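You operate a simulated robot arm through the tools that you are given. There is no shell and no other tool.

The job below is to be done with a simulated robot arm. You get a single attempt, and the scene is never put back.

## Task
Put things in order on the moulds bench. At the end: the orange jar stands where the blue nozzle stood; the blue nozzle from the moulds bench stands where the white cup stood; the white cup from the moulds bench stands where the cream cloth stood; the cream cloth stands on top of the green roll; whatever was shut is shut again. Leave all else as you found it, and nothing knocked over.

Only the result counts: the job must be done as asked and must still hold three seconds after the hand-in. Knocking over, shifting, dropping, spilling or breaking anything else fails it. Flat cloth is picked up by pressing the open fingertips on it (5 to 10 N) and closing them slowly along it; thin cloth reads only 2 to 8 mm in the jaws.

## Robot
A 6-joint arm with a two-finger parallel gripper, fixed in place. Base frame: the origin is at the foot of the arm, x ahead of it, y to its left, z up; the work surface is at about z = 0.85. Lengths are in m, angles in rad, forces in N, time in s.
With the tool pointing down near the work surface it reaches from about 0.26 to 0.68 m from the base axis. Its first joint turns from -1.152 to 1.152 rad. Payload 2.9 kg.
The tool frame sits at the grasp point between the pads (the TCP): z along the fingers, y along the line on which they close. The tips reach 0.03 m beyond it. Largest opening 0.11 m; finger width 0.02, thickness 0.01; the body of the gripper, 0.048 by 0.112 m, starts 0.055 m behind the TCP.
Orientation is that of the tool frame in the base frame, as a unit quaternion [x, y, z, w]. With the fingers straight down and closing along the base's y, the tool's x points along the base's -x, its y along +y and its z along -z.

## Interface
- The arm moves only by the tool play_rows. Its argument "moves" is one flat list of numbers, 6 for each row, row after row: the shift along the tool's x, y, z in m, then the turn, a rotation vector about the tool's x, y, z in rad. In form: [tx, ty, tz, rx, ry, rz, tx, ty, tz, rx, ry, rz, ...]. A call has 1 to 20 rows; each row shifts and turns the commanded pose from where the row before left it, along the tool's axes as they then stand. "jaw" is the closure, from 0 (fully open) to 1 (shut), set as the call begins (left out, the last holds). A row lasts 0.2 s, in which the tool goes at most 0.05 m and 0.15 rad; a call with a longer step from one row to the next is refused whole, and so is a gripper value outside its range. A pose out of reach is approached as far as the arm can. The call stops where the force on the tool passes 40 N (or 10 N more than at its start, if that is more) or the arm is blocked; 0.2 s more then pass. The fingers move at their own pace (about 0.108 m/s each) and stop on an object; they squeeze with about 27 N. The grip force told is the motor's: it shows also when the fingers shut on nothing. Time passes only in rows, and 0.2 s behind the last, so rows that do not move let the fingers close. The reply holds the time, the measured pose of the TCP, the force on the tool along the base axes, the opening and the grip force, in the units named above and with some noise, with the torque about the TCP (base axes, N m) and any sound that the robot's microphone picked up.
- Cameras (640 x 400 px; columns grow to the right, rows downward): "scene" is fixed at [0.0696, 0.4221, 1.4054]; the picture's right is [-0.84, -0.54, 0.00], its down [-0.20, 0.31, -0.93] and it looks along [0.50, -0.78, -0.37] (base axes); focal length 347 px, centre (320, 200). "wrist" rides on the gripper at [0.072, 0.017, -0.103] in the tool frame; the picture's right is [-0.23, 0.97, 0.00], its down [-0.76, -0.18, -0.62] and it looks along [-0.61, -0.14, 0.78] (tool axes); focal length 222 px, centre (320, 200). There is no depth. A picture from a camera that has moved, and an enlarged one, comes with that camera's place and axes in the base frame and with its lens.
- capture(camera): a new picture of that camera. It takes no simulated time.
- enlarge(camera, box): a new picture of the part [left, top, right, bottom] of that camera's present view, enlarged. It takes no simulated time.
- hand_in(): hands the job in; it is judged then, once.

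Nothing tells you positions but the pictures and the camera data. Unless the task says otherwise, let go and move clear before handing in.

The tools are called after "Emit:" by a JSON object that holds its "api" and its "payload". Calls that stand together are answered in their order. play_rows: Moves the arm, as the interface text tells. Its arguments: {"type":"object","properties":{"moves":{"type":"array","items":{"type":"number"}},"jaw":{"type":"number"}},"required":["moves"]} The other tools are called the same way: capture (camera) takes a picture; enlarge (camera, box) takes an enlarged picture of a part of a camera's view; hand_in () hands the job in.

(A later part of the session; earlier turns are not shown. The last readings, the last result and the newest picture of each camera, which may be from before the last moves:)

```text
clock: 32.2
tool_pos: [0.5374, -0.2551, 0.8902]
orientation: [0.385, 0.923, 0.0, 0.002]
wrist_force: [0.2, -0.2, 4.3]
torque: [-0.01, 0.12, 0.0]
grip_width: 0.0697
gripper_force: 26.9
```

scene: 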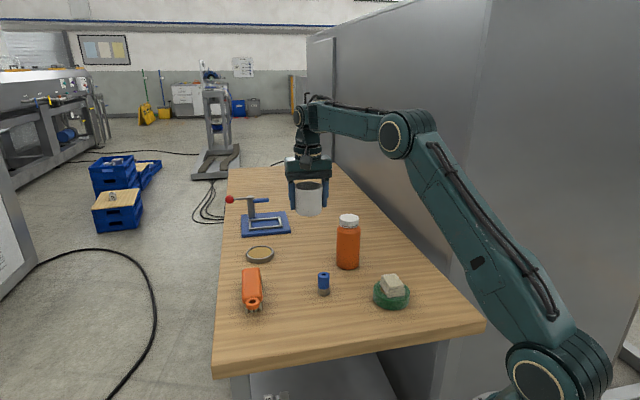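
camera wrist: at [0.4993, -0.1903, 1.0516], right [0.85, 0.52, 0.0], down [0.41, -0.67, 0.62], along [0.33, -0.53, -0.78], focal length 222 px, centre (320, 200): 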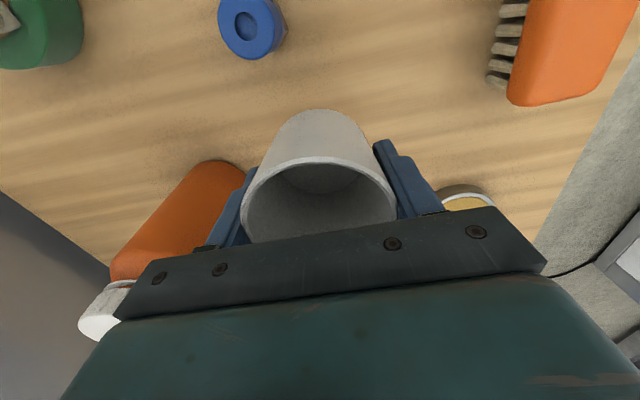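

Light contact at 4.3 N means the cup is on the bench. I will release it and rise straight up.

Emit:
{"api": "play_rows", "payload": {"moves": [0, 0, 0, 0, 0, 0, 0, 0, 0, 0, 0, 0], "jaw": 0.2}}

Emit:
{"api": "play_rows", "payload": {"moves": [0, 0, -0.01, 0, 0, 0, 0, 0, -0.02, 0, 0, 0, 0, 0, -0.035, 0, 0, 0, 0, 0, -0.035, 0, 0, 0, 0, 0, -0.035, 0, 0, 0, 0, 0, -0.035, 0, 0, 0, 0, 0, 0, 0, 0, 0]}}

Emit:
{"api": "capture", "payload": {"camera": "wrist"}}

Emit:
{"api": "enlarge", "payload": {"camera": "scene", "box": [270, 200, 370, 310]}}

```text
clock: 32.8
tool_pos: [0.5367, -0.2544, 0.8885]
orientation: [0.386, 0.923, 0.0, 0.0]
wrist_force: [0.0, 0.6, -0.1]
torque: [-0.01, 0.02, 0.02]
grip_width: 0.0879
gripper_force: 0.0
```

```text
clock: 34.4
tool_pos: [0.5358, -0.253, 1.0599]
orientation: [0.386, 0.923, 0.0, 0.0]
wrist_force: [-0.7, -0.2, 0.6]
torque: [0.02, 0.03, 0.03]
grip_width: 0.0879
gripper_force: 0.0
```

```text
taken
camera wrist: at [0.4984, -0.19, 1.1622], right [0.85, 0.52, 0.0], down [0.41, -0.67, 0.62], along [0.33, -0.53, -0.78], focal length 222 px, centre (320, 200)
```

wrist: 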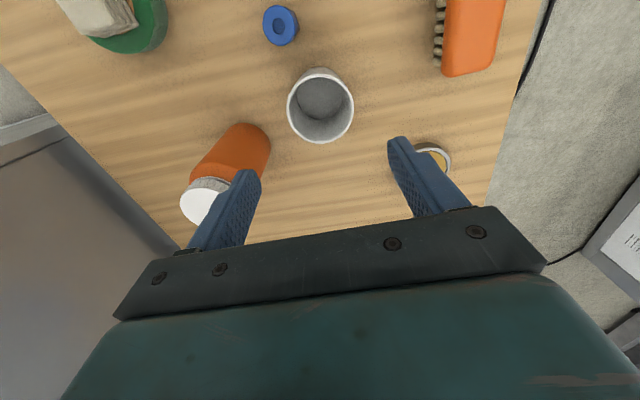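

```text
3.64 times, centred on (320, 255) of scene
camera zoom: at [0.0696, 0.4221, 1.4054], right [-0.84, -0.54, 0.0], down [-0.2, 0.31, -0.93], along [0.5, -0.78, -0.37], focal length 1263 px, centre (320, 0)
```

zoom: 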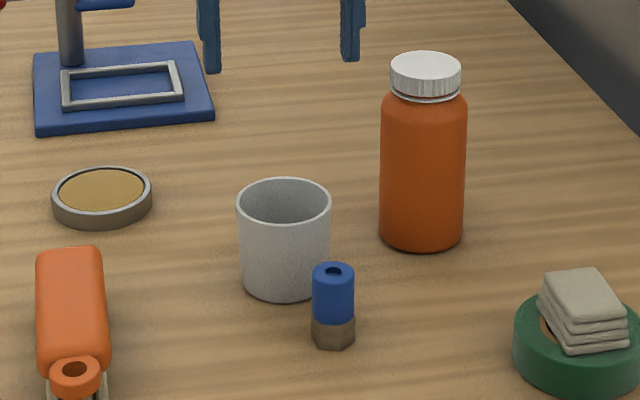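

The cup stands at about (0.5368, -0.2545), where the cloth was. Next is the blue nozzle, so I will hover above it and measure precisely.

Emit:
{"api": "play_rows", "payload": {"moves": [0.0263, -0.007, 0, 0, 0, 0, 0.0263, -0.007, 0, 0, 0, 0, 0.0263, -0.007, 0, 0, 0, 0, 0, 0, 0, 0, 0, 0, 0, 0, 0, 0, 0, 0], "jaw": 0.3}}

Emit:
{"api": "capture", "payload": {"camera": "wrist"}}

Emit:
{"api": "enlarge", "payload": {"camera": "wrist", "box": [280, 50, 360, 130]}}

Emit:
{"api": "enlarge", "payload": {"camera": "scene", "box": [292, 250, 348, 305]}}

```text
clock: 35.6
tool_pos: [0.4655, -0.2125, 1.0591]
orientation: [0.385, 0.923, 0.0, 0.0]
wrist_force: [0.2, 0.4, -0.2]
torque: [-0.06, -0.01, 0.01]
grip_width: 0.0768
gripper_force: 0.1
```

```text
taken
camera wrist: at [0.4278, -0.1492, 1.1619], right [0.85, 0.52, 0.0], down [0.41, -0.67, 0.62], along [0.33, -0.53, -0.78], focal length 222 px, centre (320, 200)
```

wrist: 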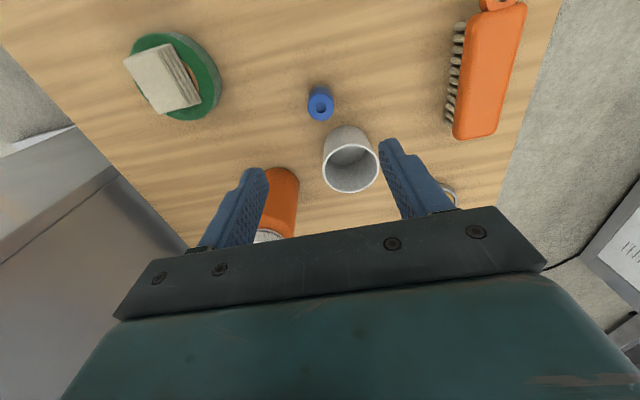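

```text
5.00 times, centred on (320, 90) of wrist
camera zoom: at [0.4278, -0.1492, 1.1619], right [0.85, 0.52, 0.0], down [0.41, -0.67, 0.62], along [0.33, -0.53, -0.78], focal length 1111 px, centre (320, 750)
```

zoom: 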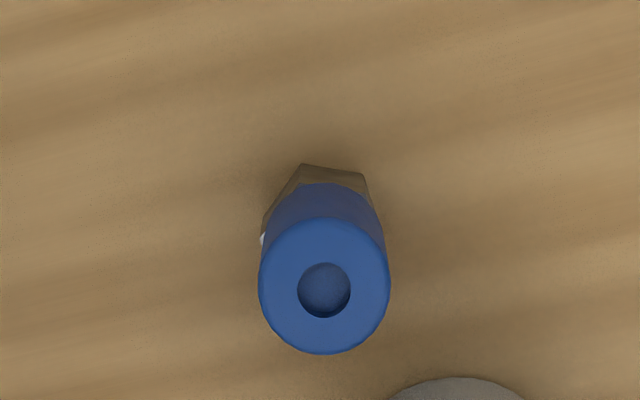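

```text
7.27 times, centred on (320, 278) of scene
camera zoom: at [0.0696, 0.4221, 1.4054], right [-0.84, -0.54, 0.0], down [-0.2, 0.31, -0.93], along [0.5, -0.78, -0.37], focal length 2526 px, centre (320, -364)
```

zoom: 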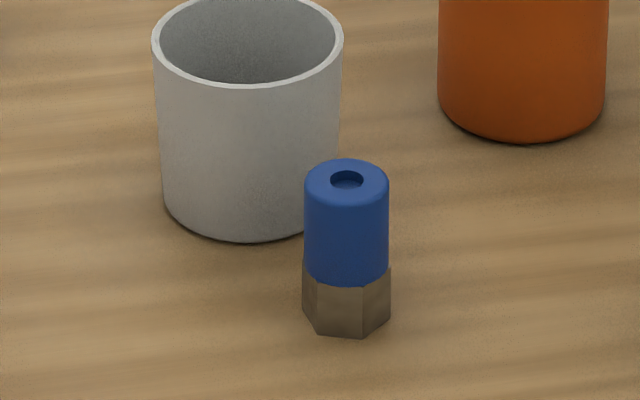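

The nozzle's centre is confirmed at about (0.466, -0.212), directly below the tool. I will descend so the pads hold only the blue cylinder, then close.

Emit:
{"api": "play_rows", "payload": {"moves": [0, 0.0006, 0.03, 0, 0, 0, 0, 0, 0.04, 0, 0, 0, 0, 0, 0.04, 0, 0, 0, 0, 0, 0.03, 0, 0, 0, 0, 0, 0.0165, 0, 0, 0, 0, 0, 0, 0, 0, 0], "jaw": 0.3}}

Emit:
{"api": "capture", "payload": {"camera": "wrist"}}

Emit:
{"api": "enlarge", "payload": {"camera": "scene", "box": [280, 220, 370, 310]}}

```text
clock: 37.0
tool_pos: [0.4688, -0.2144, 0.9023]
orientation: [0.385, 0.923, 0.0, 0.0]
wrist_force: [-1.2, -0.4, -0.1]
torque: [0.0, -0.02, 0.02]
grip_width: 0.0769
gripper_force: 0.0
```

```text
taken
camera wrist: at [0.4306, -0.1503, 1.0058], right [0.85, 0.52, 0.0], down [0.41, -0.67, 0.62], along [0.33, -0.53, -0.78], focal length 222 px, centre (320, 200)
```

wrist: 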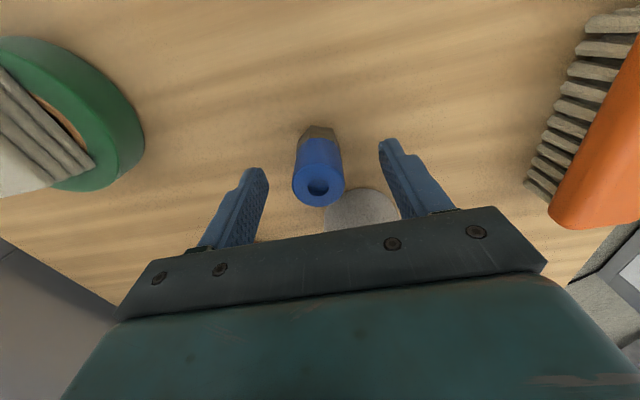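

```text
4.44 times, centred on (325, 265) of scene
camera zoom: at [0.0696, 0.4221, 1.4054], right [-0.84, -0.54, 0.0], down [-0.2, 0.31, -0.93], along [0.5, -0.78, -0.37], focal length 1544 px, centre (298, -89)
```

zoom: 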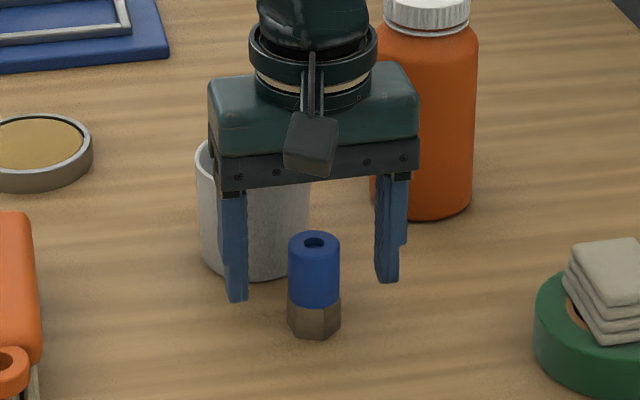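

The fingers straddle the nozzle, but the tool reads about 2–3 mm past centre. I will take a fresh reading before correcting.

Emit:
{"api": "play_rows", "payload": {"moves": [0, 0, 0, 0, 0, 0, 0, 0, 0, 0, 0, 0]}}

Emit:
{"api": "enlarge", "payload": {"camera": "wrist", "box": [220, 110, 440, 260]}}

```text
clock: 37.6
tool_pos: [0.4691, -0.214, 0.9028]
orientation: [0.385, 0.923, 0.0, 0.001]
wrist_force: [0.8, -0.4, 0.1]
torque: [0.04, -0.02, 0.0]
grip_width: 0.0769
gripper_force: 0.1
```

```text
2.67 times, centred on (330, 185) of wrist
camera zoom: at [0.4306, -0.1503, 1.0061], right [0.85, 0.52, 0.0], down [0.41, -0.67, 0.62], along [0.33, -0.53, -0.78], focal length 592 px, centre (293, 240)
```

zoom: 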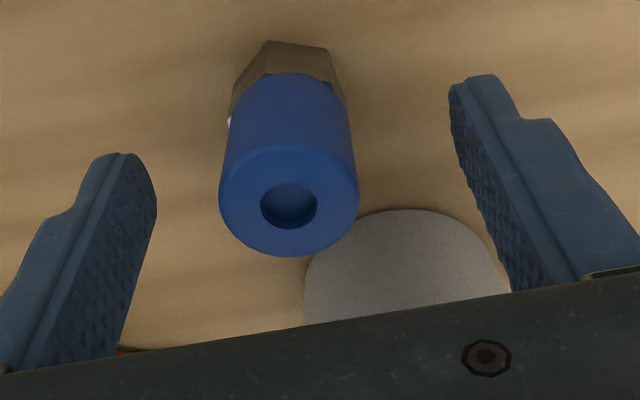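

The nozzle sits about 3 mm toward the tool's +x and is centred in the closing direction. I will shift 3 mm and then close gently on it.

Emit:
{"api": "play_rows", "payload": {"moves": [0.0028, 0, 0, 0, 0, 0, 0, 0, 0, 0, 0, 0], "jaw": 0.5}}

Emit:
{"api": "play_rows", "payload": {"moves": [0, 0, 0, 0, 0, 0, 0, 0, 0, 0, 0, 0], "jaw": 0.7}}

Emit:
{"api": "play_rows", "payload": {"moves": [0, 0, 0, 0, 0, 0, 0, 0, 0, 0, 0, 0], "jaw": 0.8}}

Emit:
{"api": "capture", "payload": {"camera": "wrist"}}

```text
clock: 38.2
tool_pos: [0.466, -0.2098, 0.903]
orientation: [0.385, 0.923, -0.001, -0.001]
wrist_force: [-0.2, -0.1, 1.2]
torque: [0.0, 0.03, 0.0]
grip_width: 0.0551
gripper_force: 0.1
```

```text
clock: 38.8
tool_pos: [0.4671, -0.2114, 0.9028]
orientation: [0.385, 0.923, -0.001, 0.0]
wrist_force: [-0.3, -0.6, -1.0]
torque: [-0.03, 0.03, 0.01]
grip_width: 0.0334
gripper_force: 0.0
```

```text
clock: 39.4
tool_pos: [0.4667, -0.2122, 0.9028]
orientation: [0.385, 0.923, 0.0, 0.001]
wrist_force: [-0.3, -0.1, 0.6]
torque: [-0.01, 0.03, -0.01]
grip_width: 0.0289
gripper_force: 27.2
```

```text
taken
camera wrist: at [0.428, -0.1475, 1.0057], right [0.85, 0.52, 0.0], down [0.41, -0.67, 0.62], along [0.33, -0.53, -0.78], focal length 222 px, centre (320, 200)
```

wrist: 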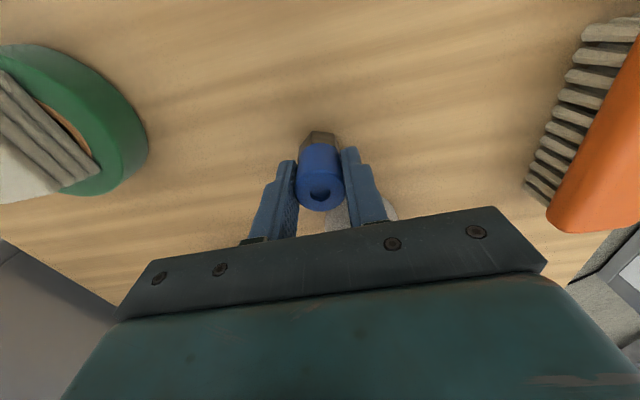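

The nozzle is gripped at 0.029 m with the tool at about (0.4666, -0.2115), its original spot. I will lift it and travel around the jar to above the old cup spot.

Emit:
{"api": "play_rows", "payload": {"moves": [0, 0, -0.01, 0, 0, 0, 0, 0, -0.03, 0, 0, 0, 0, 0, -0.04, 0, 0, 0, 0, 0, -0.04, 0, 0, 0, 0, 0, -0.03, 0, 0, 0, 0, 0, -0.02, 0, 0, 0, 0, 0, 0, 0, 0, 0], "jaw": 0.82}}

Emit:
{"api": "capture", "payload": {"camera": "scene"}}

```text
clock: 41.0
tool_pos: [0.4673, -0.2115, 1.0696]
orientation: [0.385, 0.923, 0.0, 0.0]
wrist_force: [-0.1, -0.1, -0.6]
torque: [-0.02, 0.01, -0.01]
grip_width: 0.0284
gripper_force: 27.2
```

```text
taken
```

scene: 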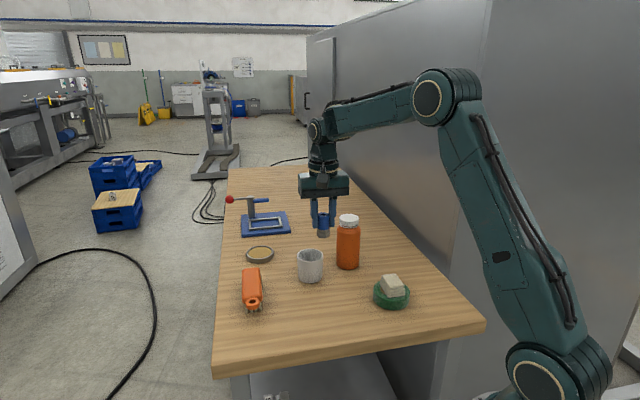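

The nozzle is lifted cleanly. I will move it around the base side of the jar to above (0.4255, -0.4815).

Emit:
{"api": "play_rows", "payload": {"moves": [-0.01032, -0.03178, 0, 0, 0, 0, -0.01032, -0.03178, 0, 0, 0, 0, -0.01032, -0.03178, 0, 0, 0, 0, -0.01032, -0.03178, 0, 0, 0, 0, -0.01032, -0.03178, 0, 0, 0, 0, -0.02783, -0.01508, 0, 0, 0, 0, -0.02783, -0.01508, 0, 0, 0, 0, -0.02783, -0.01508, 0, 0, 0, 0, -0.02783, -0.01508, 0, 0, 0, 0, 0, 0, 0, 0, 0, 0]}}

Emit:
{"api": "play_rows", "payload": {"moves": [0, 0, 0, 0, 0, 0]}}

Emit:
{"api": "capture", "payload": {"camera": "wrist"}}

Emit:
{"api": "capture", "payload": {"camera": "scene"}}

```text
clock: 43.2
tool_pos: [0.4238, -0.4817, 1.0738]
orientation: [0.386, 0.922, 0.001, 0.0]
wrist_force: [-0.4, -0.1, -0.7]
torque: [-0.04, -0.04, 0.0]
grip_width: 0.0287
gripper_force: 27.3
```

```text
clock: 43.6
tool_pos: [0.4237, -0.4805, 1.0736]
orientation: [0.385, 0.923, 0.001, 0.0]
wrist_force: [1.0, -0.7, -1.3]
torque: [0.04, 0.0, 0.03]
grip_width: 0.0286
gripper_force: 27.2
```

```text
taken
camera wrist: at [0.3857, -0.4176, 1.1762], right [0.85, 0.52, 0.0], down [0.41, -0.67, 0.62], along [0.33, -0.53, -0.78], focal length 222 px, centre (320, 200)
```

wrist: 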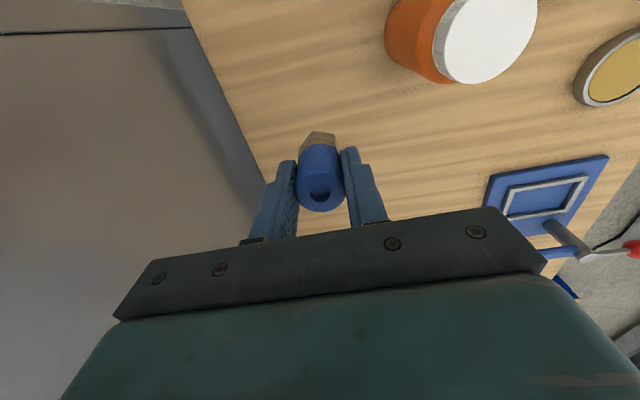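

```text
taken
```

scene: 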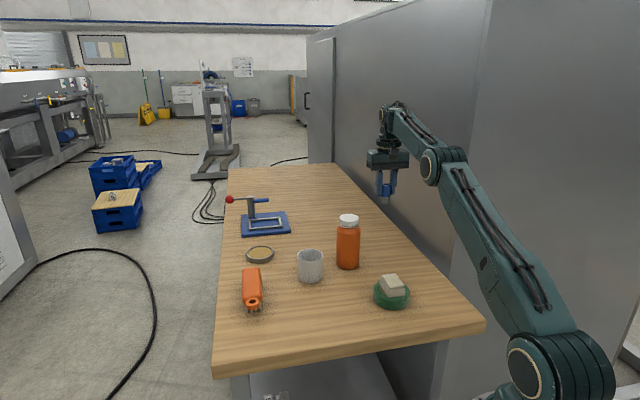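

The nozzle is over the old cup spot with an offset of under 2 mm. I will correct it, lower close to the bench and re-read.

Emit:
{"api": "play_rows", "payload": {"moves": [-0.0017, 0.0007, 0.03, 0, 0, 0, 0, 0, 0.04, 0, 0, 0, 0, 0, 0.04, 0, 0, 0, 0, 0, 0.03, 0, 0, 0, 0, 0, 0.02, 0, 0, 0, 0, 0, 0.005, 0, 0, 0, 0, 0, 0, 0, 0, 0]}}

Emit:
{"api": "play_rows", "payload": {"moves": [0, 0, 0, 0, 0, 0]}}

Emit:
{"api": "enlarge", "payload": {"camera": "scene", "box": [330, 190, 430, 290]}}

```text
clock: 45.2
tool_pos: [0.4248, -0.4807, 0.9071]
orientation: [0.386, 0.923, 0.0, -0.001]
wrist_force: [0.0, 0.0, -1.1]
torque: [0.0, 0.03, 0.02]
grip_width: 0.0287
gripper_force: 27.3
```

```text
clock: 45.6
tool_pos: [0.425, -0.4802, 0.9077]
orientation: [0.385, 0.923, -0.001, 0.0]
wrist_force: [-0.2, -0.1, -0.8]
torque: [-0.02, 0.01, -0.04]
grip_width: 0.0289
gripper_force: 27.0
```

```text
4.00 times, centred on (380, 240) of scene
camera zoom: at [0.0696, 0.422, 1.4054], right [-0.84, -0.54, 0.0], down [-0.2, 0.31, -0.93], along [0.5, -0.78, -0.37], focal length 1389 px, centre (80, 40)
```

zoom: 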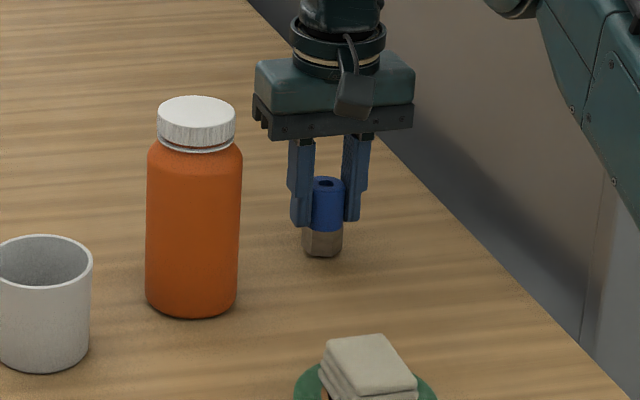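

The nozzle is hovering at about (0.425, -0.4805) close to the bench. I will ease down until contact.

Emit:
{"api": "play_rows", "payload": {"moves": [-0.0005, -0.0008, 0.002, 0, 0, 0, 0, 0, 0.0015, 0, 0, 0, 0, 0, 0, 0, 0, 0]}}

Emit:
{"api": "play_rows", "payload": {"moves": [0, 0, 0.0008, 0, 0, 0, 0, 0, 0, 0, 0, 0]}}

Emit:
{"api": "play_rows", "payload": {"moves": [0, 0, 0.0006, 0, 0, 0, 0, 0, 0, 0, 0, 0]}}

```text
clock: 46.4
tool_pos: [0.4249, -0.4827, 0.9044]
orientation: [0.386, 0.922, 0.0, 0.0]
wrist_force: [-0.7, -0.3, 0.0]
torque: [-0.03, -0.02, 0.01]
grip_width: 0.029
gripper_force: 27.3
```

```text
clock: 47.0
tool_pos: [0.4255, -0.4827, 0.9034]
orientation: [0.385, 0.923, 0.0, 0.0]
wrist_force: [-0.1, 0.4, -0.2]
torque: [-0.03, 0.0, 0.01]
grip_width: 0.0286
gripper_force: 27.4
```

```text
clock: 47.6
tool_pos: [0.4261, -0.4816, 0.9042]
orientation: [0.386, 0.923, 0.001, 0.001]
wrist_force: [-0.4, 0.0, -0.3]
torque: [-0.01, -0.03, 0.0]
grip_width: 0.0291
gripper_force: 26.6
```

Still no contact. I will continue in tiny steps.

Emit:
{"api": "play_rows", "payload": {"moves": [0, 0, 0.0006, 0, 0, 0, 0, 0, 0, 0, 0, 0]}}

Emit:
{"api": "play_rows", "payload": {"moves": [0, 0, 0.0005, 0, 0, 0, 0, 0, 0, 0, 0, 0]}}

Emit:
{"api": "play_rows", "payload": {"moves": [0, 0, 0.0004, 0, 0, 0, 0, 0, 0, 0, 0, 0]}}

```text
clock: 48.2
tool_pos: [0.4263, -0.4817, 0.9046]
orientation: [0.385, 0.923, 0.0, 0.0]
wrist_force: [0.1, -0.4, -1.0]
torque: [0.0, 0.01, -0.04]
grip_width: 0.0286
gripper_force: 26.1
```

```text
clock: 48.8
tool_pos: [0.4243, -0.4833, 0.9023]
orientation: [0.384, 0.923, 0.0, -0.001]
wrist_force: [-1.3, 0.9, 4.7]
torque: [0.12, 0.03, 0.01]
grip_width: 0.0286
gripper_force: 26.8
```

```text
clock: 49.4
tool_pos: [0.4258, -0.4827, 0.9025]
orientation: [0.386, 0.922, -0.001, 0.0]
wrist_force: [-1.1, 1.3, 11.1]
torque: [0.11, 0.07, -0.01]
grip_width: 0.0286
gripper_force: 26.9
```

The nozzle is on the bench, with contact at 11 N. I will ease off 0.6 mm, release and rise straight up.

Emit:
{"api": "play_rows", "payload": {"moves": [0, 0, -0.0006, 0, 0, 0, 0, 0, 0, 0, 0, 0]}}

Emit:
{"api": "play_rows", "payload": {"moves": [0, 0, 0, 0, 0, 0, 0, 0, 0, 0, 0, 0], "jaw": 0.45}}

Emit:
{"api": "play_rows", "payload": {"moves": [0, 0, -0.01, 0, 0, 0, 0, 0, -0.02, 0, 0, 0, 0, 0, -0.035, 0, 0, 0, 0, 0, -0.035, 0, 0, 0, 0, 0, -0.035, 0, 0, 0, 0, 0, -0.03, 0, 0, 0, 0, 0, 0, 0, 0, 0]}}

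Emit:
{"api": "capture", "payload": {"camera": "wrist"}}

Emit:
{"api": "enlarge", "payload": {"camera": "scene", "box": [290, 200, 420, 310]}}

```text
clock: 50.0
tool_pos: [0.4265, -0.4826, 0.9036]
orientation: [0.386, 0.923, 0.001, 0.001]
wrist_force: [-1.3, 0.2, 14.3]
torque: [0.02, 0.04, -0.01]
grip_width: 0.0287
gripper_force: 27.1
```

```text
clock: 50.6
tool_pos: [0.4248, -0.4811, 0.9017]
orientation: [0.385, 0.923, 0.001, -0.001]
wrist_force: [0.6, 0.3, 0.0]
torque: [0.02, 0.01, 0.04]
grip_width: 0.0606
gripper_force: 0.1
```

```text
clock: 52.2
tool_pos: [0.4249, -0.4825, 1.0677]
orientation: [0.386, 0.923, 0.0, 0.0]
wrist_force: [-0.1, 0.1, 1.7]
torque: [0.01, 0.0, 0.02]
grip_width: 0.0605
gripper_force: 0.0
```

```text
taken
camera wrist: at [0.387, -0.42, 1.1713], right [0.85, 0.52, 0.0], down [0.41, -0.67, 0.62], along [0.33, -0.53, -0.78], focal length 222 px, centre (320, 200)
```

wrist: 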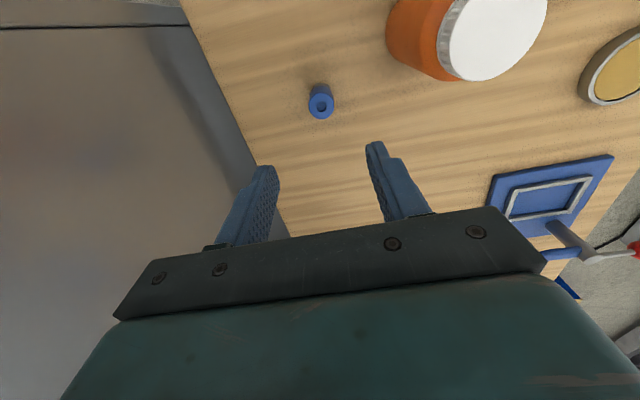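

```text
3.64 times, centred on (355, 255) of scene
camera zoom: at [0.0696, 0.4221, 1.4054], right [-0.84, -0.54, 0.0], down [-0.2, 0.31, -0.93], along [0.5, -0.78, -0.37], focal length 1263 px, centre (193, 0)
```

zoom: 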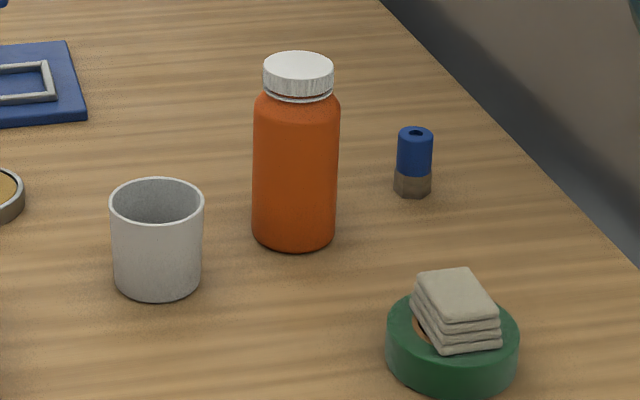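

The nozzle stands where the cup was, and everything else is upright. Last is the orange jar, so I will hover above it with the jaw fully open and measure it.

Emit:
{"api": "play_rows", "payload": {"moves": [0.01125, 0.02983, 0, 0, 0, 0, 0.01125, 0.02983, 0, 0, 0, 0, 0.01125, 0.02983, 0, 0, 0, 0, 0.01125, 0.02983, 0, 0, 0, 0, 0, 0, 0, 0, 0, 0, 0, 0, 0, 0, 0, 0], "jaw": 0}}

Emit:
{"api": "capture", "payload": {"camera": "wrist"}}

Emit:
{"api": "enlarge", "payload": {"camera": "wrist", "box": [240, 50, 400, 180]}}

Emit:
{"api": "enlarge", "payload": {"camera": "scene", "box": [310, 180, 390, 280]}}

```text
clock: 53.6
tool_pos: [0.4778, -0.3659, 1.0705]
orientation: [0.386, 0.922, 0.0, 0.0]
wrist_force: [0.2, 0.9, -0.2]
torque: [0.01, 0.02, -0.01]
grip_width: 0.1101
gripper_force: 0.0
```

```text
taken
camera wrist: at [0.4398, -0.3021, 1.1726], right [0.85, 0.52, 0.0], down [0.41, -0.67, 0.62], along [0.33, -0.53, -0.78], focal length 222 px, centre (320, 200)
```

wrist: 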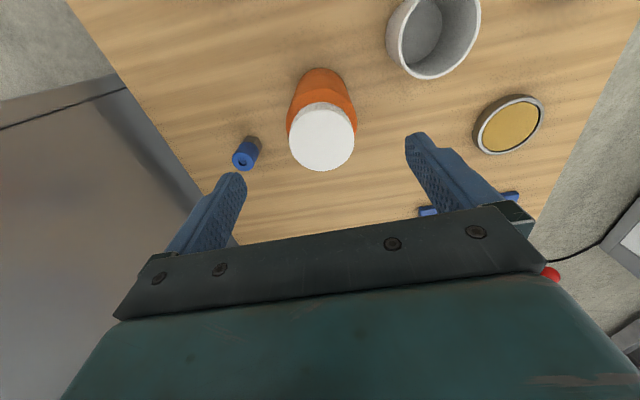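

```text
3.08 times, centred on (320, 115) of wrist
camera zoom: at [0.4398, -0.3021, 1.1726], right [0.85, 0.52, 0.0], down [0.41, -0.67, 0.62], along [0.33, -0.53, -0.78], focal length 684 px, centre (320, 462)
```

zoom: 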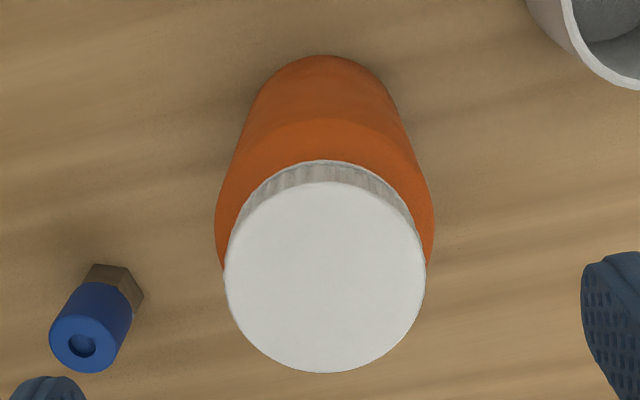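

```text
4.00 times, centred on (350, 230) of scene
camera zoom: at [0.0696, 0.4221, 1.4054], right [-0.84, -0.54, 0.0], down [-0.2, 0.31, -0.93], along [0.5, -0.78, -0.37], focal length 1389 px, centre (200, 80)
```

zoom: 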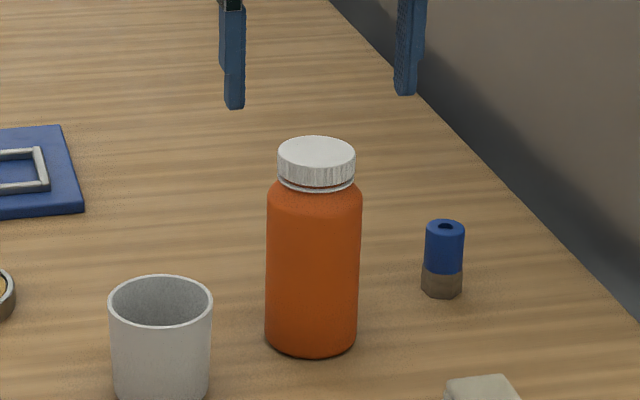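

The jar's axis is about (0.4805, -0.3685) with its cap top near z = 0.997 and body diameter 0.068. I will shift 3 mm and descend until the pads are on the upper straight body, leaving room under the palm.

Emit:
{"api": "play_rows", "payload": {"moves": [-0.003, 0, 0.02, 0, 0, 0, 0, 0, 0.03, 0, 0, 0, 0, 0, 0.03, 0, 0, 0, 0, 0, 0.02, 0, 0, 0, 0, 0, 0.01, 0, 0, 0, 0, 0, 0.005, 0, 0, 0, 0, 0, 0, 0, 0, 0], "jaw": 0}}

Emit:
{"api": "capture", "payload": {"camera": "wrist"}}

Emit:
{"api": "enlarge", "payload": {"camera": "scene", "box": [300, 180, 400, 280]}}

```text
clock: 55.2
tool_pos: [0.4831, -0.3674, 0.9537]
orientation: [0.385, 0.923, 0.0, 0.0]
wrist_force: [-0.3, 0.4, -0.1]
torque: [0.01, -0.05, 0.01]
grip_width: 0.1103
gripper_force: 0.0
```

```text
taken
camera wrist: at [0.4432, -0.3044, 1.0556], right [0.85, 0.52, 0.0], down [0.41, -0.67, 0.62], along [0.33, -0.53, -0.78], focal length 222 px, centre (320, 200)
```

wrist: 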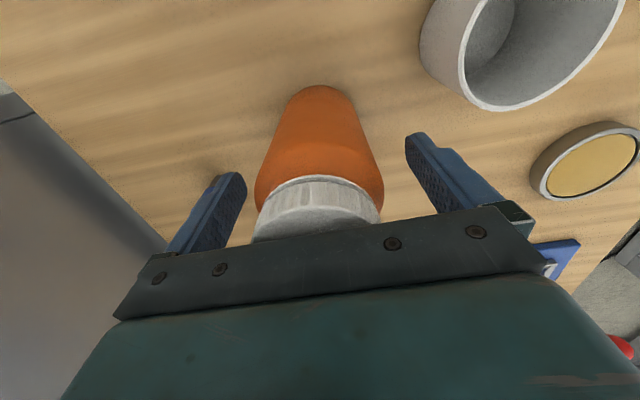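

```text
4.00 times, centred on (350, 230) of scene
camera zoom: at [0.0696, 0.4221, 1.4054], right [-0.84, -0.54, 0.0], down [-0.2, 0.31, -0.93], along [0.5, -0.78, -0.37], focal length 1389 px, centre (200, 80)
```

zoom: 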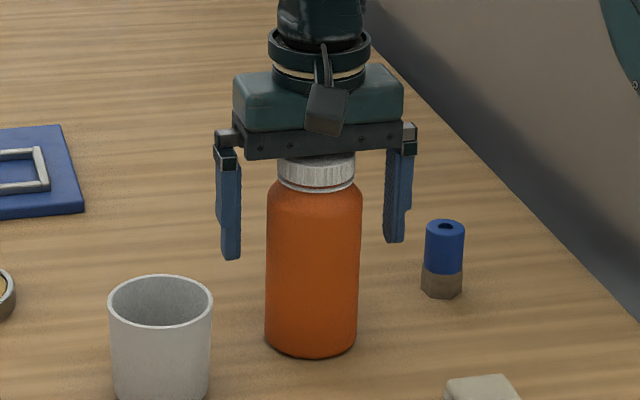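

The fingers are evenly spaced around the jar with the palm clear of the cap. I will close in stages.

Emit:
{"api": "play_rows", "payload": {"moves": [0, 0, 0, 0, 0, 0, 0, 0, 0, 0, 0, 0], "jaw": 0.34}}

Emit:
{"api": "play_rows", "payload": {"moves": [0, 0, 0, 0, 0, 0, 0, 0, 0, 0, 0, 0], "jaw": 0.39}}

Emit:
{"api": "play_rows", "payload": {"moves": [0, 0, 0, 0, 0, 0, 0, 0, 0, 0, 0, 0], "jaw": 0.48}}

Emit:
{"api": "capture", "payload": {"camera": "wrist"}}

```text
clock: 55.8
tool_pos: [0.4818, -0.3685, 0.9519]
orientation: [0.385, 0.923, 0.0, 0.0]
wrist_force: [0.1, -0.5, -0.4]
torque: [0.02, 0.0, 0.0]
grip_width: 0.0726
gripper_force: 0.0
```

```text
clock: 56.4
tool_pos: [0.4817, -0.3687, 0.9528]
orientation: [0.385, 0.923, 0.0, 0.0]
wrist_force: [0.0, -0.6, 0.5]
torque: [-0.02, 0.01, 0.01]
grip_width: 0.0671
gripper_force: 0.1
```

```text
clock: 57.0
tool_pos: [0.4807, -0.3691, 0.9528]
orientation: [0.385, 0.923, 0.0, 0.001]
wrist_force: [-0.7, 0.3, 0.5]
torque: [0.1, -0.05, 0.02]
grip_width: 0.0664
gripper_force: 27.3
```

```text
taken
camera wrist: at [0.4431, -0.3045, 1.0559], right [0.85, 0.52, 0.0], down [0.41, -0.67, 0.62], along [0.33, -0.53, -0.78], focal length 222 px, centre (320, 200)
```

wrist: 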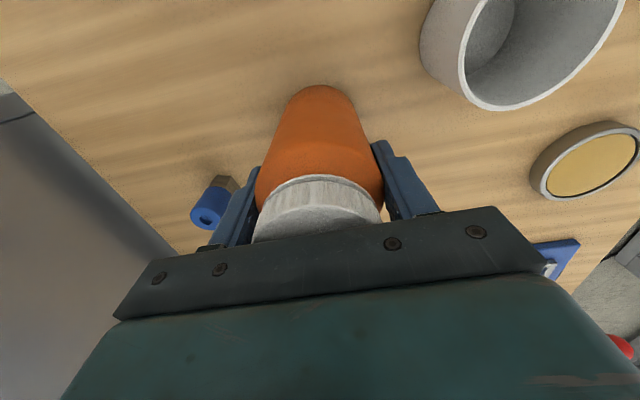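

The jar is gripped at 0.066 m. I will lift it gently and check it hangs straight and does not slip.

Emit:
{"api": "play_rows", "payload": {"moves": [0, 0, -0.005, 0, 0, 0, 0, 0, -0.01, 0, 0, 0, 0, 0, -0.02, 0, 0, 0, 0, 0, -0.025, 0, 0, 0, 0, 0, -0.025, 0, 0, 0, 0, 0, -0.02, 0, 0, 0, 0, 0, -0.01, 0, 0, 0, 0, 0, 0, 0, 0, 0], "jaw": 0.52}}

Emit:
{"api": "capture", "payload": {"camera": "wrist"}}

Emit:
{"api": "enlarge", "payload": {"camera": "scene", "box": [270, 160, 430, 310]}}

```text
clock: 58.8
tool_pos: [0.4806, -0.3695, 1.0668]
orientation: [0.386, 0.923, 0.001, 0.0]
wrist_force: [0.1, 0.4, -3.2]
torque: [-0.01, -0.02, 0.0]
grip_width: 0.0665
gripper_force: 27.0
```

```text
taken
camera wrist: at [0.4425, -0.306, 1.1702], right [0.85, 0.52, 0.0], down [0.41, -0.67, 0.62], along [0.33, -0.53, -0.78], focal length 222 px, centre (320, 200)
```

wrist: 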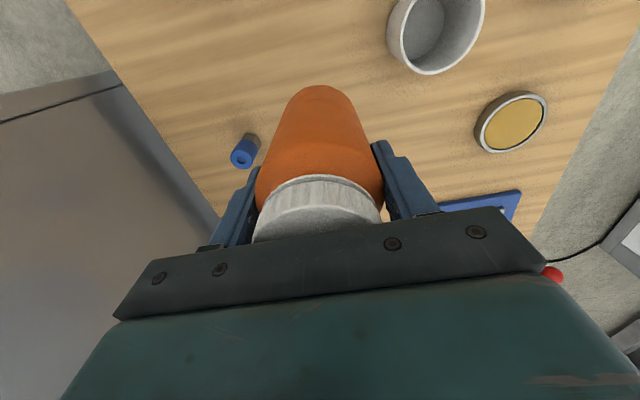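

```text
2.67 times, centred on (350, 235) of scene
camera zoom: at [0.0697, 0.422, 1.4055], right [-0.84, -0.54, 0.0], down [-0.2, 0.31, -0.93], along [0.5, -0.78, -0.37], focal length 926 px, centre (240, 107)
```

zoom: 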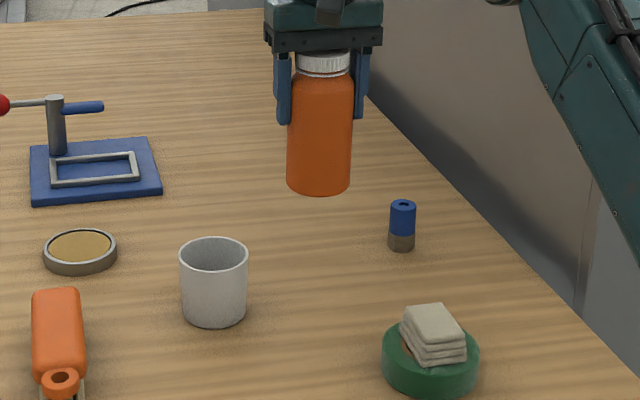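

The jar hangs straight with no slip and weighs about 3 N. I will carry it on a path that swings away from the cup to above the old nozzle spot.

Emit:
{"api": "play_rows", "payload": {"moves": [0.02303, 0.00845, 0, 0, 0, 0, 0.02303, 0.00845, 0, 0, 0, 0, 0.02303, 0.00845, 0, 0, 0, 0, 0.02303, 0.00845, 0, 0, 0, 0, 0.01017, 0.02193, 0, 0, 0, 0, 0.01017, 0.02193, 0, 0, 0, 0, 0.01017, 0.02193, 0, 0, 0, 0, 0, 0, 0, 0, 0, 0, 0, 0, 0, 0, 0, 0]}}

Emit:
{"api": "play_rows", "payload": {"moves": [0, 0, 0, 0, 0, 0]}}

Emit:
{"api": "capture", "payload": {"camera": "wrist"}}

Emit:
{"api": "enlarge", "payload": {"camera": "scene", "box": [270, 160, 430, 310]}}

```text
clock: 60.8
tool_pos: [0.4655, -0.2108, 1.0647]
orientation: [0.385, 0.923, 0.001, 0.0]
wrist_force: [-0.2, -0.2, -3.2]
torque: [0.01, 0.01, -0.01]
grip_width: 0.0663
gripper_force: 27.0
```

```text
clock: 61.2
tool_pos: [0.4656, -0.2119, 1.065]
orientation: [0.385, 0.923, 0.0, 0.0]
wrist_force: [-0.7, 0.7, -2.9]
torque: [0.01, 0.03, 0.03]
grip_width: 0.066
gripper_force: 27.1
```

```text
taken
camera wrist: at [0.4276, -0.1482, 1.1669], right [0.85, 0.52, 0.0], down [0.41, -0.67, 0.62], along [0.33, -0.53, -0.78], focal length 222 px, centre (320, 200)
```

wrist: 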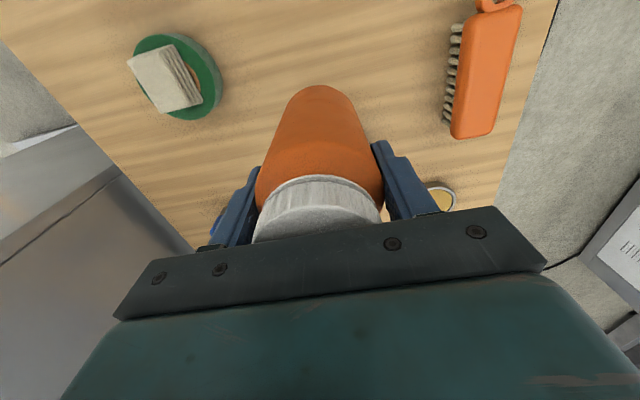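

```text
2.67 times, centred on (350, 235) of scene
camera zoom: at [0.0697, 0.422, 1.4054], right [-0.84, -0.54, 0.0], down [-0.2, 0.31, -0.93], along [0.5, -0.78, -0.37], focal length 926 px, centre (240, 107)
```

zoom: 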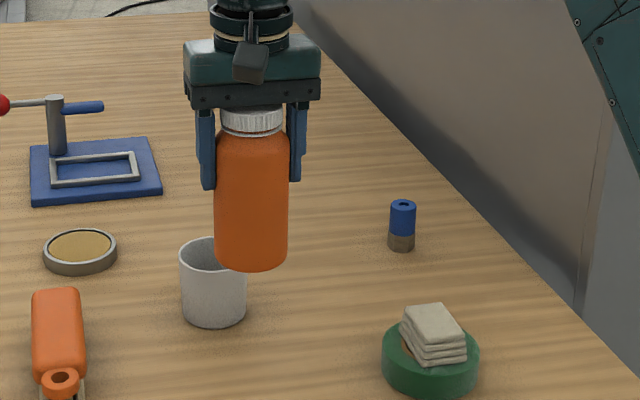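

The jar is over the old nozzle spot at (0.4656, -0.2113). I will lower it in stages, re-reading the position because the gap to the cup is only about 12 mm.

Emit:
{"api": "play_rows", "payload": {"moves": [0, 0, 0.02, 0, 0, 0, 0, 0, 0.015, 0, 0, 0, 0, 0, 0, 0, 0, 0, 0, 0, 0, 0, 0, 0]}}

Emit:
{"api": "play_rows", "payload": {"moves": [0, 0, 0, 0, 0, 0]}}

Emit:
{"api": "enlarge", "payload": {"camera": "scene", "box": [270, 200, 370, 310]}}

```text
clock: 62.2
tool_pos: [0.4648, -0.2134, 1.0307]
orientation: [0.385, 0.923, 0.0, 0.0]
wrist_force: [-0.6, -0.6, -3.4]
torque: [-0.01, -0.03, 0.01]
grip_width: 0.0662
gripper_force: 27.3
```

```text
clock: 62.6
tool_pos: [0.4646, -0.214, 1.0304]
orientation: [0.384, 0.923, 0.0, 0.0]
wrist_force: [-0.2, 1.0, -2.7]
torque: [-0.01, -0.02, 0.01]
grip_width: 0.0661
gripper_force: 26.8
```

```text
3.64 times, centred on (320, 255) of scene
camera zoom: at [0.0697, 0.422, 1.4054], right [-0.84, -0.54, 0.0], down [-0.2, 0.31, -0.93], along [0.5, -0.78, -0.37], focal length 1263 px, centre (320, 0)
```

zoom: 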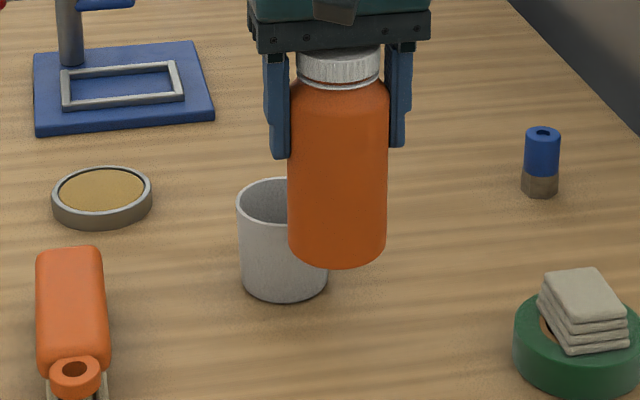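

The tool drifted about 2 mm in y during descent. I will correct that and lower further.

Emit:
{"api": "play_rows", "payload": {"moves": [0.001, 0.002, 0.005, 0, 0, 0, 0, 0, 0.015, 0, 0, 0, 0, 0, 0.015, 0, 0, 0, 0, 0, 0.01, 0, 0, 0, 0, 0, 0, 0, 0, 0]}}

Emit:
{"api": "play_rows", "payload": {"moves": [0, 0, 0, 0, 0, 0]}}

Emit:
{"api": "enlarge", "payload": {"camera": "scene", "box": [270, 200, 370, 310]}}

Emit:
{"api": "capture", "payload": {"camera": "wrist"}}

```text
clock: 63.8
tool_pos: [0.4664, -0.2106, 0.9862]
orientation: [0.385, 0.923, 0.0, 0.001]
wrist_force: [0.4, -0.5, -3.7]
torque: [-0.01, -0.02, -0.04]
grip_width: 0.0662
gripper_force: 27.7
```

```text
clock: 64.2
tool_pos: [0.4657, -0.212, 0.986]
orientation: [0.385, 0.923, 0.0, 0.0]
wrist_force: [0.3, 0.4, -3.7]
torque: [0.01, 0.0, 0.02]
grip_width: 0.0662
gripper_force: 27.4
```

```text
3.64 times, centred on (320, 255) of scene
camera zoom: at [0.0697, 0.422, 1.4054], right [-0.84, -0.54, 0.0], down [-0.2, 0.31, -0.93], along [0.5, -0.78, -0.37], focal length 1263 px, centre (320, 0)
```

zoom: 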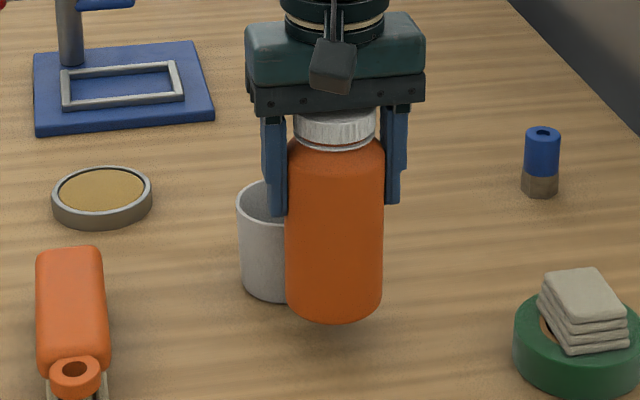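

```text
taken
camera wrist: at [0.4278, -0.1477, 1.0902], right [0.85, 0.52, 0.0], down [0.41, -0.67, 0.62], along [0.33, -0.53, -0.78], focal length 222 px, centre (320, 200)
```

wrist: 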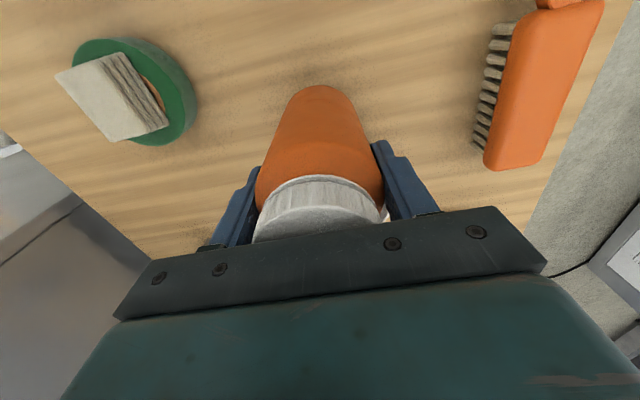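

Position is right on at about (0.466, -0.2113), and the cup is untouched. I will continue down to just above the bench, then take fine steps.

Emit:
{"api": "play_rows", "payload": {"moves": [0, 0, 0.012, 0, 0, 0, 0, 0, 0.01, 0, 0, 0, 0, 0, 0.007, 0, 0, 0, 0, 0, 0, 0, 0, 0]}}

Emit:
{"api": "play_rows", "payload": {"moves": [0, 0, 0.0015, 0, 0, 0, 0, 0, 0, 0, 0, 0]}}

Emit:
{"api": "play_rows", "payload": {"moves": [0, 0, 0.0008, 0, 0, 0, 0, 0, 0, 0, 0, 0]}}

```text
clock: 65.2
tool_pos: [0.465, -0.2111, 0.9569]
orientation: [0.386, 0.923, 0.0, 0.0]
wrist_force: [0.2, 0.1, -3.6]
torque: [-0.02, 0.04, -0.05]
grip_width: 0.0663
gripper_force: 26.8
```

```text
clock: 65.8
tool_pos: [0.4666, -0.2101, 0.9552]
orientation: [0.384, 0.923, 0.0, 0.0]
wrist_force: [0.5, 0.4, -3.0]
torque: [-0.01, 0.01, 0.05]
grip_width: 0.0665
gripper_force: 26.7
```

```text
clock: 66.4
tool_pos: [0.4662, -0.2113, 0.956]
orientation: [0.385, 0.923, 0.0, 0.001]
wrist_force: [-0.1, 0.1, -3.9]
torque: [-0.01, -0.04, 0.0]
grip_width: 0.0664
gripper_force: 26.8
```

No contact yet. I will keep lowering in small steps.

Emit:
{"api": "play_rows", "payload": {"moves": [0, 0, 0.0008, 0, 0, 0, 0, 0, 0, 0, 0, 0]}}

Emit:
{"api": "play_rows", "payload": {"moves": [0, 0, 0.0006, 0, 0, 0, 0, 0, 0, 0, 0, 0]}}

Emit:
{"api": "play_rows", "payload": {"moves": [0, 0, 0.0005, 0, 0, 0, 0, 0, 0, 0, 0, 0]}}

```text
clock: 67.0
tool_pos: [0.4663, -0.2094, 0.9544]
orientation: [0.385, 0.923, 0.0, 0.0]
wrist_force: [-1.1, -0.4, -3.6]
torque: [0.02, -0.01, -0.03]
grip_width: 0.0666
gripper_force: 27.2
```

```text
clock: 67.6
tool_pos: [0.4664, -0.2103, 0.9542]
orientation: [0.385, 0.923, -0.001, 0.001]
wrist_force: [0.2, 0.8, -3.8]
torque: [0.01, 0.0, 0.01]
grip_width: 0.0664
gripper_force: 27.0
```

```text
clock: 68.2
tool_pos: [0.466, -0.2104, 0.9517]
orientation: [0.385, 0.923, 0.0, 0.001]
wrist_force: [-0.1, -0.3, 0.5]
torque: [0.1, 0.04, 0.0]
grip_width: 0.066
gripper_force: 27.5
```

The jar's weight is now carried by the bench. I will release it, check, and rise straight up.

Emit:
{"api": "play_rows", "payload": {"moves": [0, 0, 0, 0, 0, 0, 0, 0, 0, 0, 0, 0], "jaw": 0.2}}

Emit:
{"api": "capture", "payload": {"camera": "wrist"}}

Emit:
{"api": "enlarge", "payload": {"camera": "scene", "box": [270, 200, 370, 310]}}

```text
clock: 68.8
tool_pos: [0.4666, -0.2106, 0.9541]
orientation: [0.385, 0.923, 0.001, 0.0]
wrist_force: [-0.4, -1.1, -0.7]
torque: [0.05, 0.01, 0.01]
grip_width: 0.0881
gripper_force: 0.0
```

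```text
taken
camera wrist: at [0.4279, -0.1467, 1.0557], right [0.85, 0.52, 0.0], down [0.41, -0.67, 0.62], along [0.33, -0.53, -0.78], focal length 222 px, centre (320, 200)
```

wrist: 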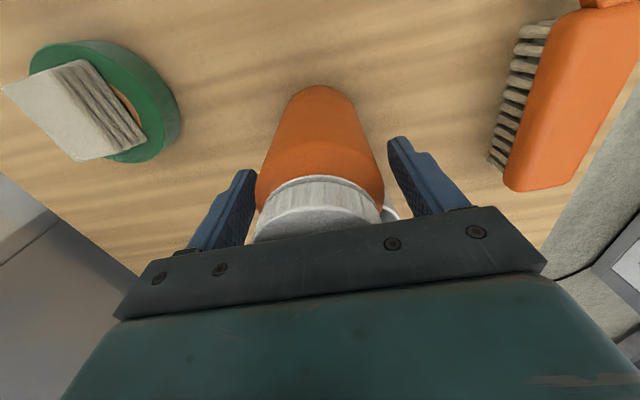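

```text
3.64 times, centred on (320, 255) of scene
camera zoom: at [0.0696, 0.4221, 1.4054], right [-0.84, -0.54, 0.0], down [-0.2, 0.31, -0.93], along [0.5, -0.78, -0.37], focal length 1263 px, centre (320, 0)
```

zoom: 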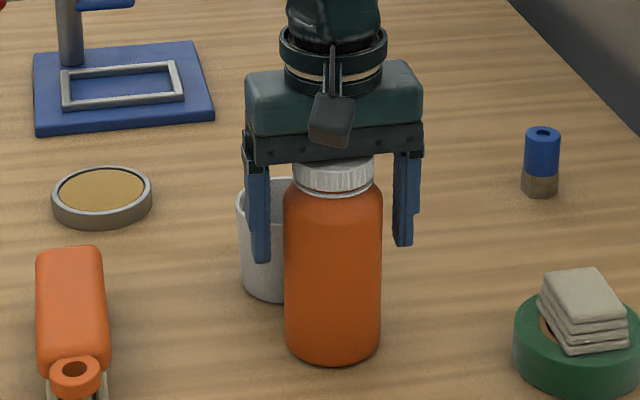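

The jar stands free. I will rise straight up and move clear toward the starting position.

Emit:
{"api": "play_rows", "payload": {"moves": [0, 0, -0.01, 0, 0, 0, 0, 0, -0.02, 0, 0, 0, 0, 0, -0.03, 0, 0, 0, 0, 0, -0.03, 0, 0, 0, 0, 0, -0.03, 0, 0, 0, 0, 0, -0.03, 0, 0, 0, 0, 0, 0, 0, 0, 0]}}

Emit:
{"api": "capture", "payload": {"camera": "wrist"}}

Emit:
{"api": "capture", "payload": {"camera": "scene"}}

Emit:
{"api": "enlarge", "payload": {"camera": "scene", "box": [210, 170, 450, 320]}}

```text
clock: 70.4
tool_pos: [0.4664, -0.2115, 1.1052]
orientation: [0.386, 0.923, -0.001, 0.0]
wrist_force: [0.5, -0.2, 0.0]
torque: [-0.03, 0.01, 0.0]
grip_width: 0.0879
gripper_force: 0.1
```

```text
taken
camera wrist: at [0.4283, -0.1473, 1.2064], right [0.85, 0.52, 0.0], down [0.41, -0.67, 0.62], along [0.33, -0.53, -0.78], focal length 222 px, centre (320, 200)
```

wrist: 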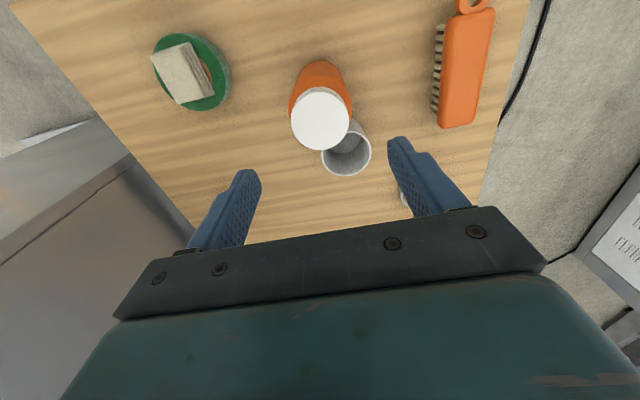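

```text
taken
```

scene: 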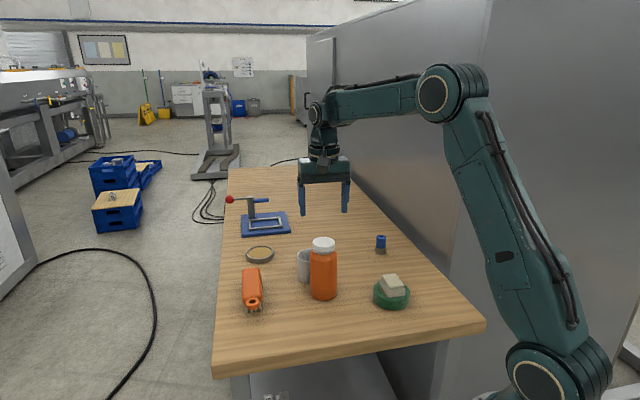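

```text
2.67 times, centred on (330, 245) of scene
camera zoom: at [0.0696, 0.4221, 1.4054], right [-0.84, -0.54, 0.0], down [-0.2, 0.31, -0.93], along [0.5, -0.78, -0.37], focal length 926 px, centre (293, 80)
```

zoom: 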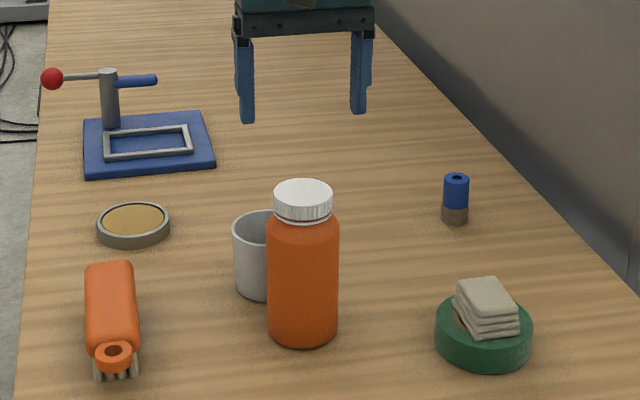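

All four items appear to be in place and upright: the jar at the nozzle's spot, cup at the cloth's spot, nozzle at the cup's spot, and cloth on the roll. I will move the arm clear, wait briefly, and take a final look.

Emit:
{"api": "play_rows", "payload": {"moves": [0.0113, -0.0323, 0, 0, 0, 0, 0.0113, -0.0323, 0, 0, 0, 0, 0.0113, -0.0323, 0, 0, 0, 0, 0.0113, -0.0323, 0, 0, 0, 0, 0.0113, -0.0323, 0, 0, 0, 0, 0.0113, -0.0323, 0, 0, 0, 0, 0.0113, -0.0323, 0, 0, 0, 0, 0, 0, 0, 0, 0, 0, 0, 0, 0, 0, 0, 0, 0, 0, 0, 0, 0, 0], "jaw": 0}}

Emit:
{"api": "capture", "payload": {"camera": "scene"}}

Emit:
{"api": "enlarge", "payload": {"camera": "scene", "box": [210, 170, 450, 320]}}

Emit:
{"api": "capture", "payload": {"camera": "wrist"}}

```text
clock: 72.6
tool_pos: [0.2473, -0.3115, 1.1031]
orientation: [0.385, 0.923, 0.001, -0.001]
wrist_force: [0.2, 0.3, 0.0]
torque: [0.01, 0.01, 0.01]
grip_width: 0.1099
gripper_force: 0.1
```

```text
taken
```

scene: 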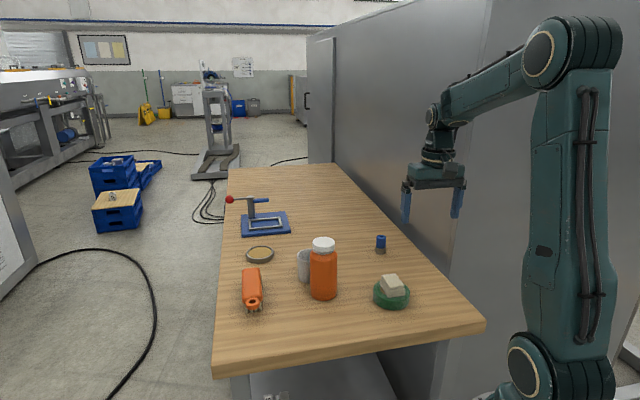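

```text
2.67 times, centred on (330, 245) of scene
camera zoom: at [0.0696, 0.4221, 1.4054], right [-0.84, -0.54, 0.0], down [-0.2, 0.31, -0.93], along [0.5, -0.78, -0.37], focal length 926 px, centre (293, 80)
```

zoom: 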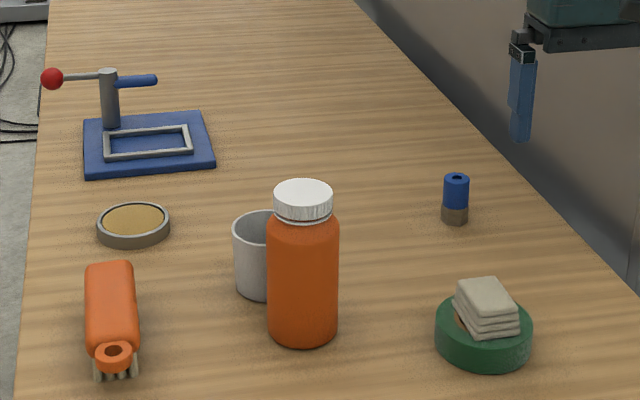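

```text
taken
camera wrist: at [0.2091, -0.248, 1.2055], right [0.85, 0.52, 0.0], down [0.41, -0.67, 0.62], along [0.33, -0.53, -0.78], focal length 222 px, centre (320, 200)
```

wrist: 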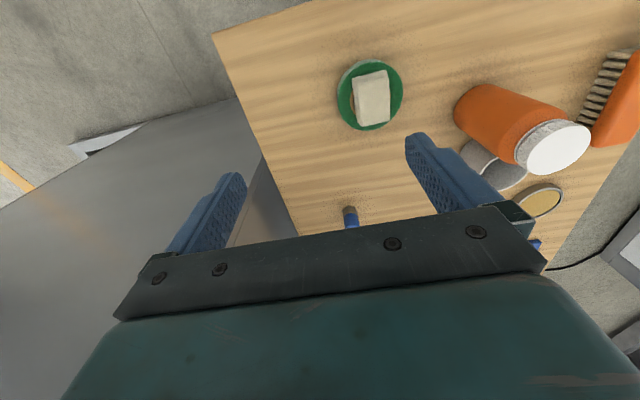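

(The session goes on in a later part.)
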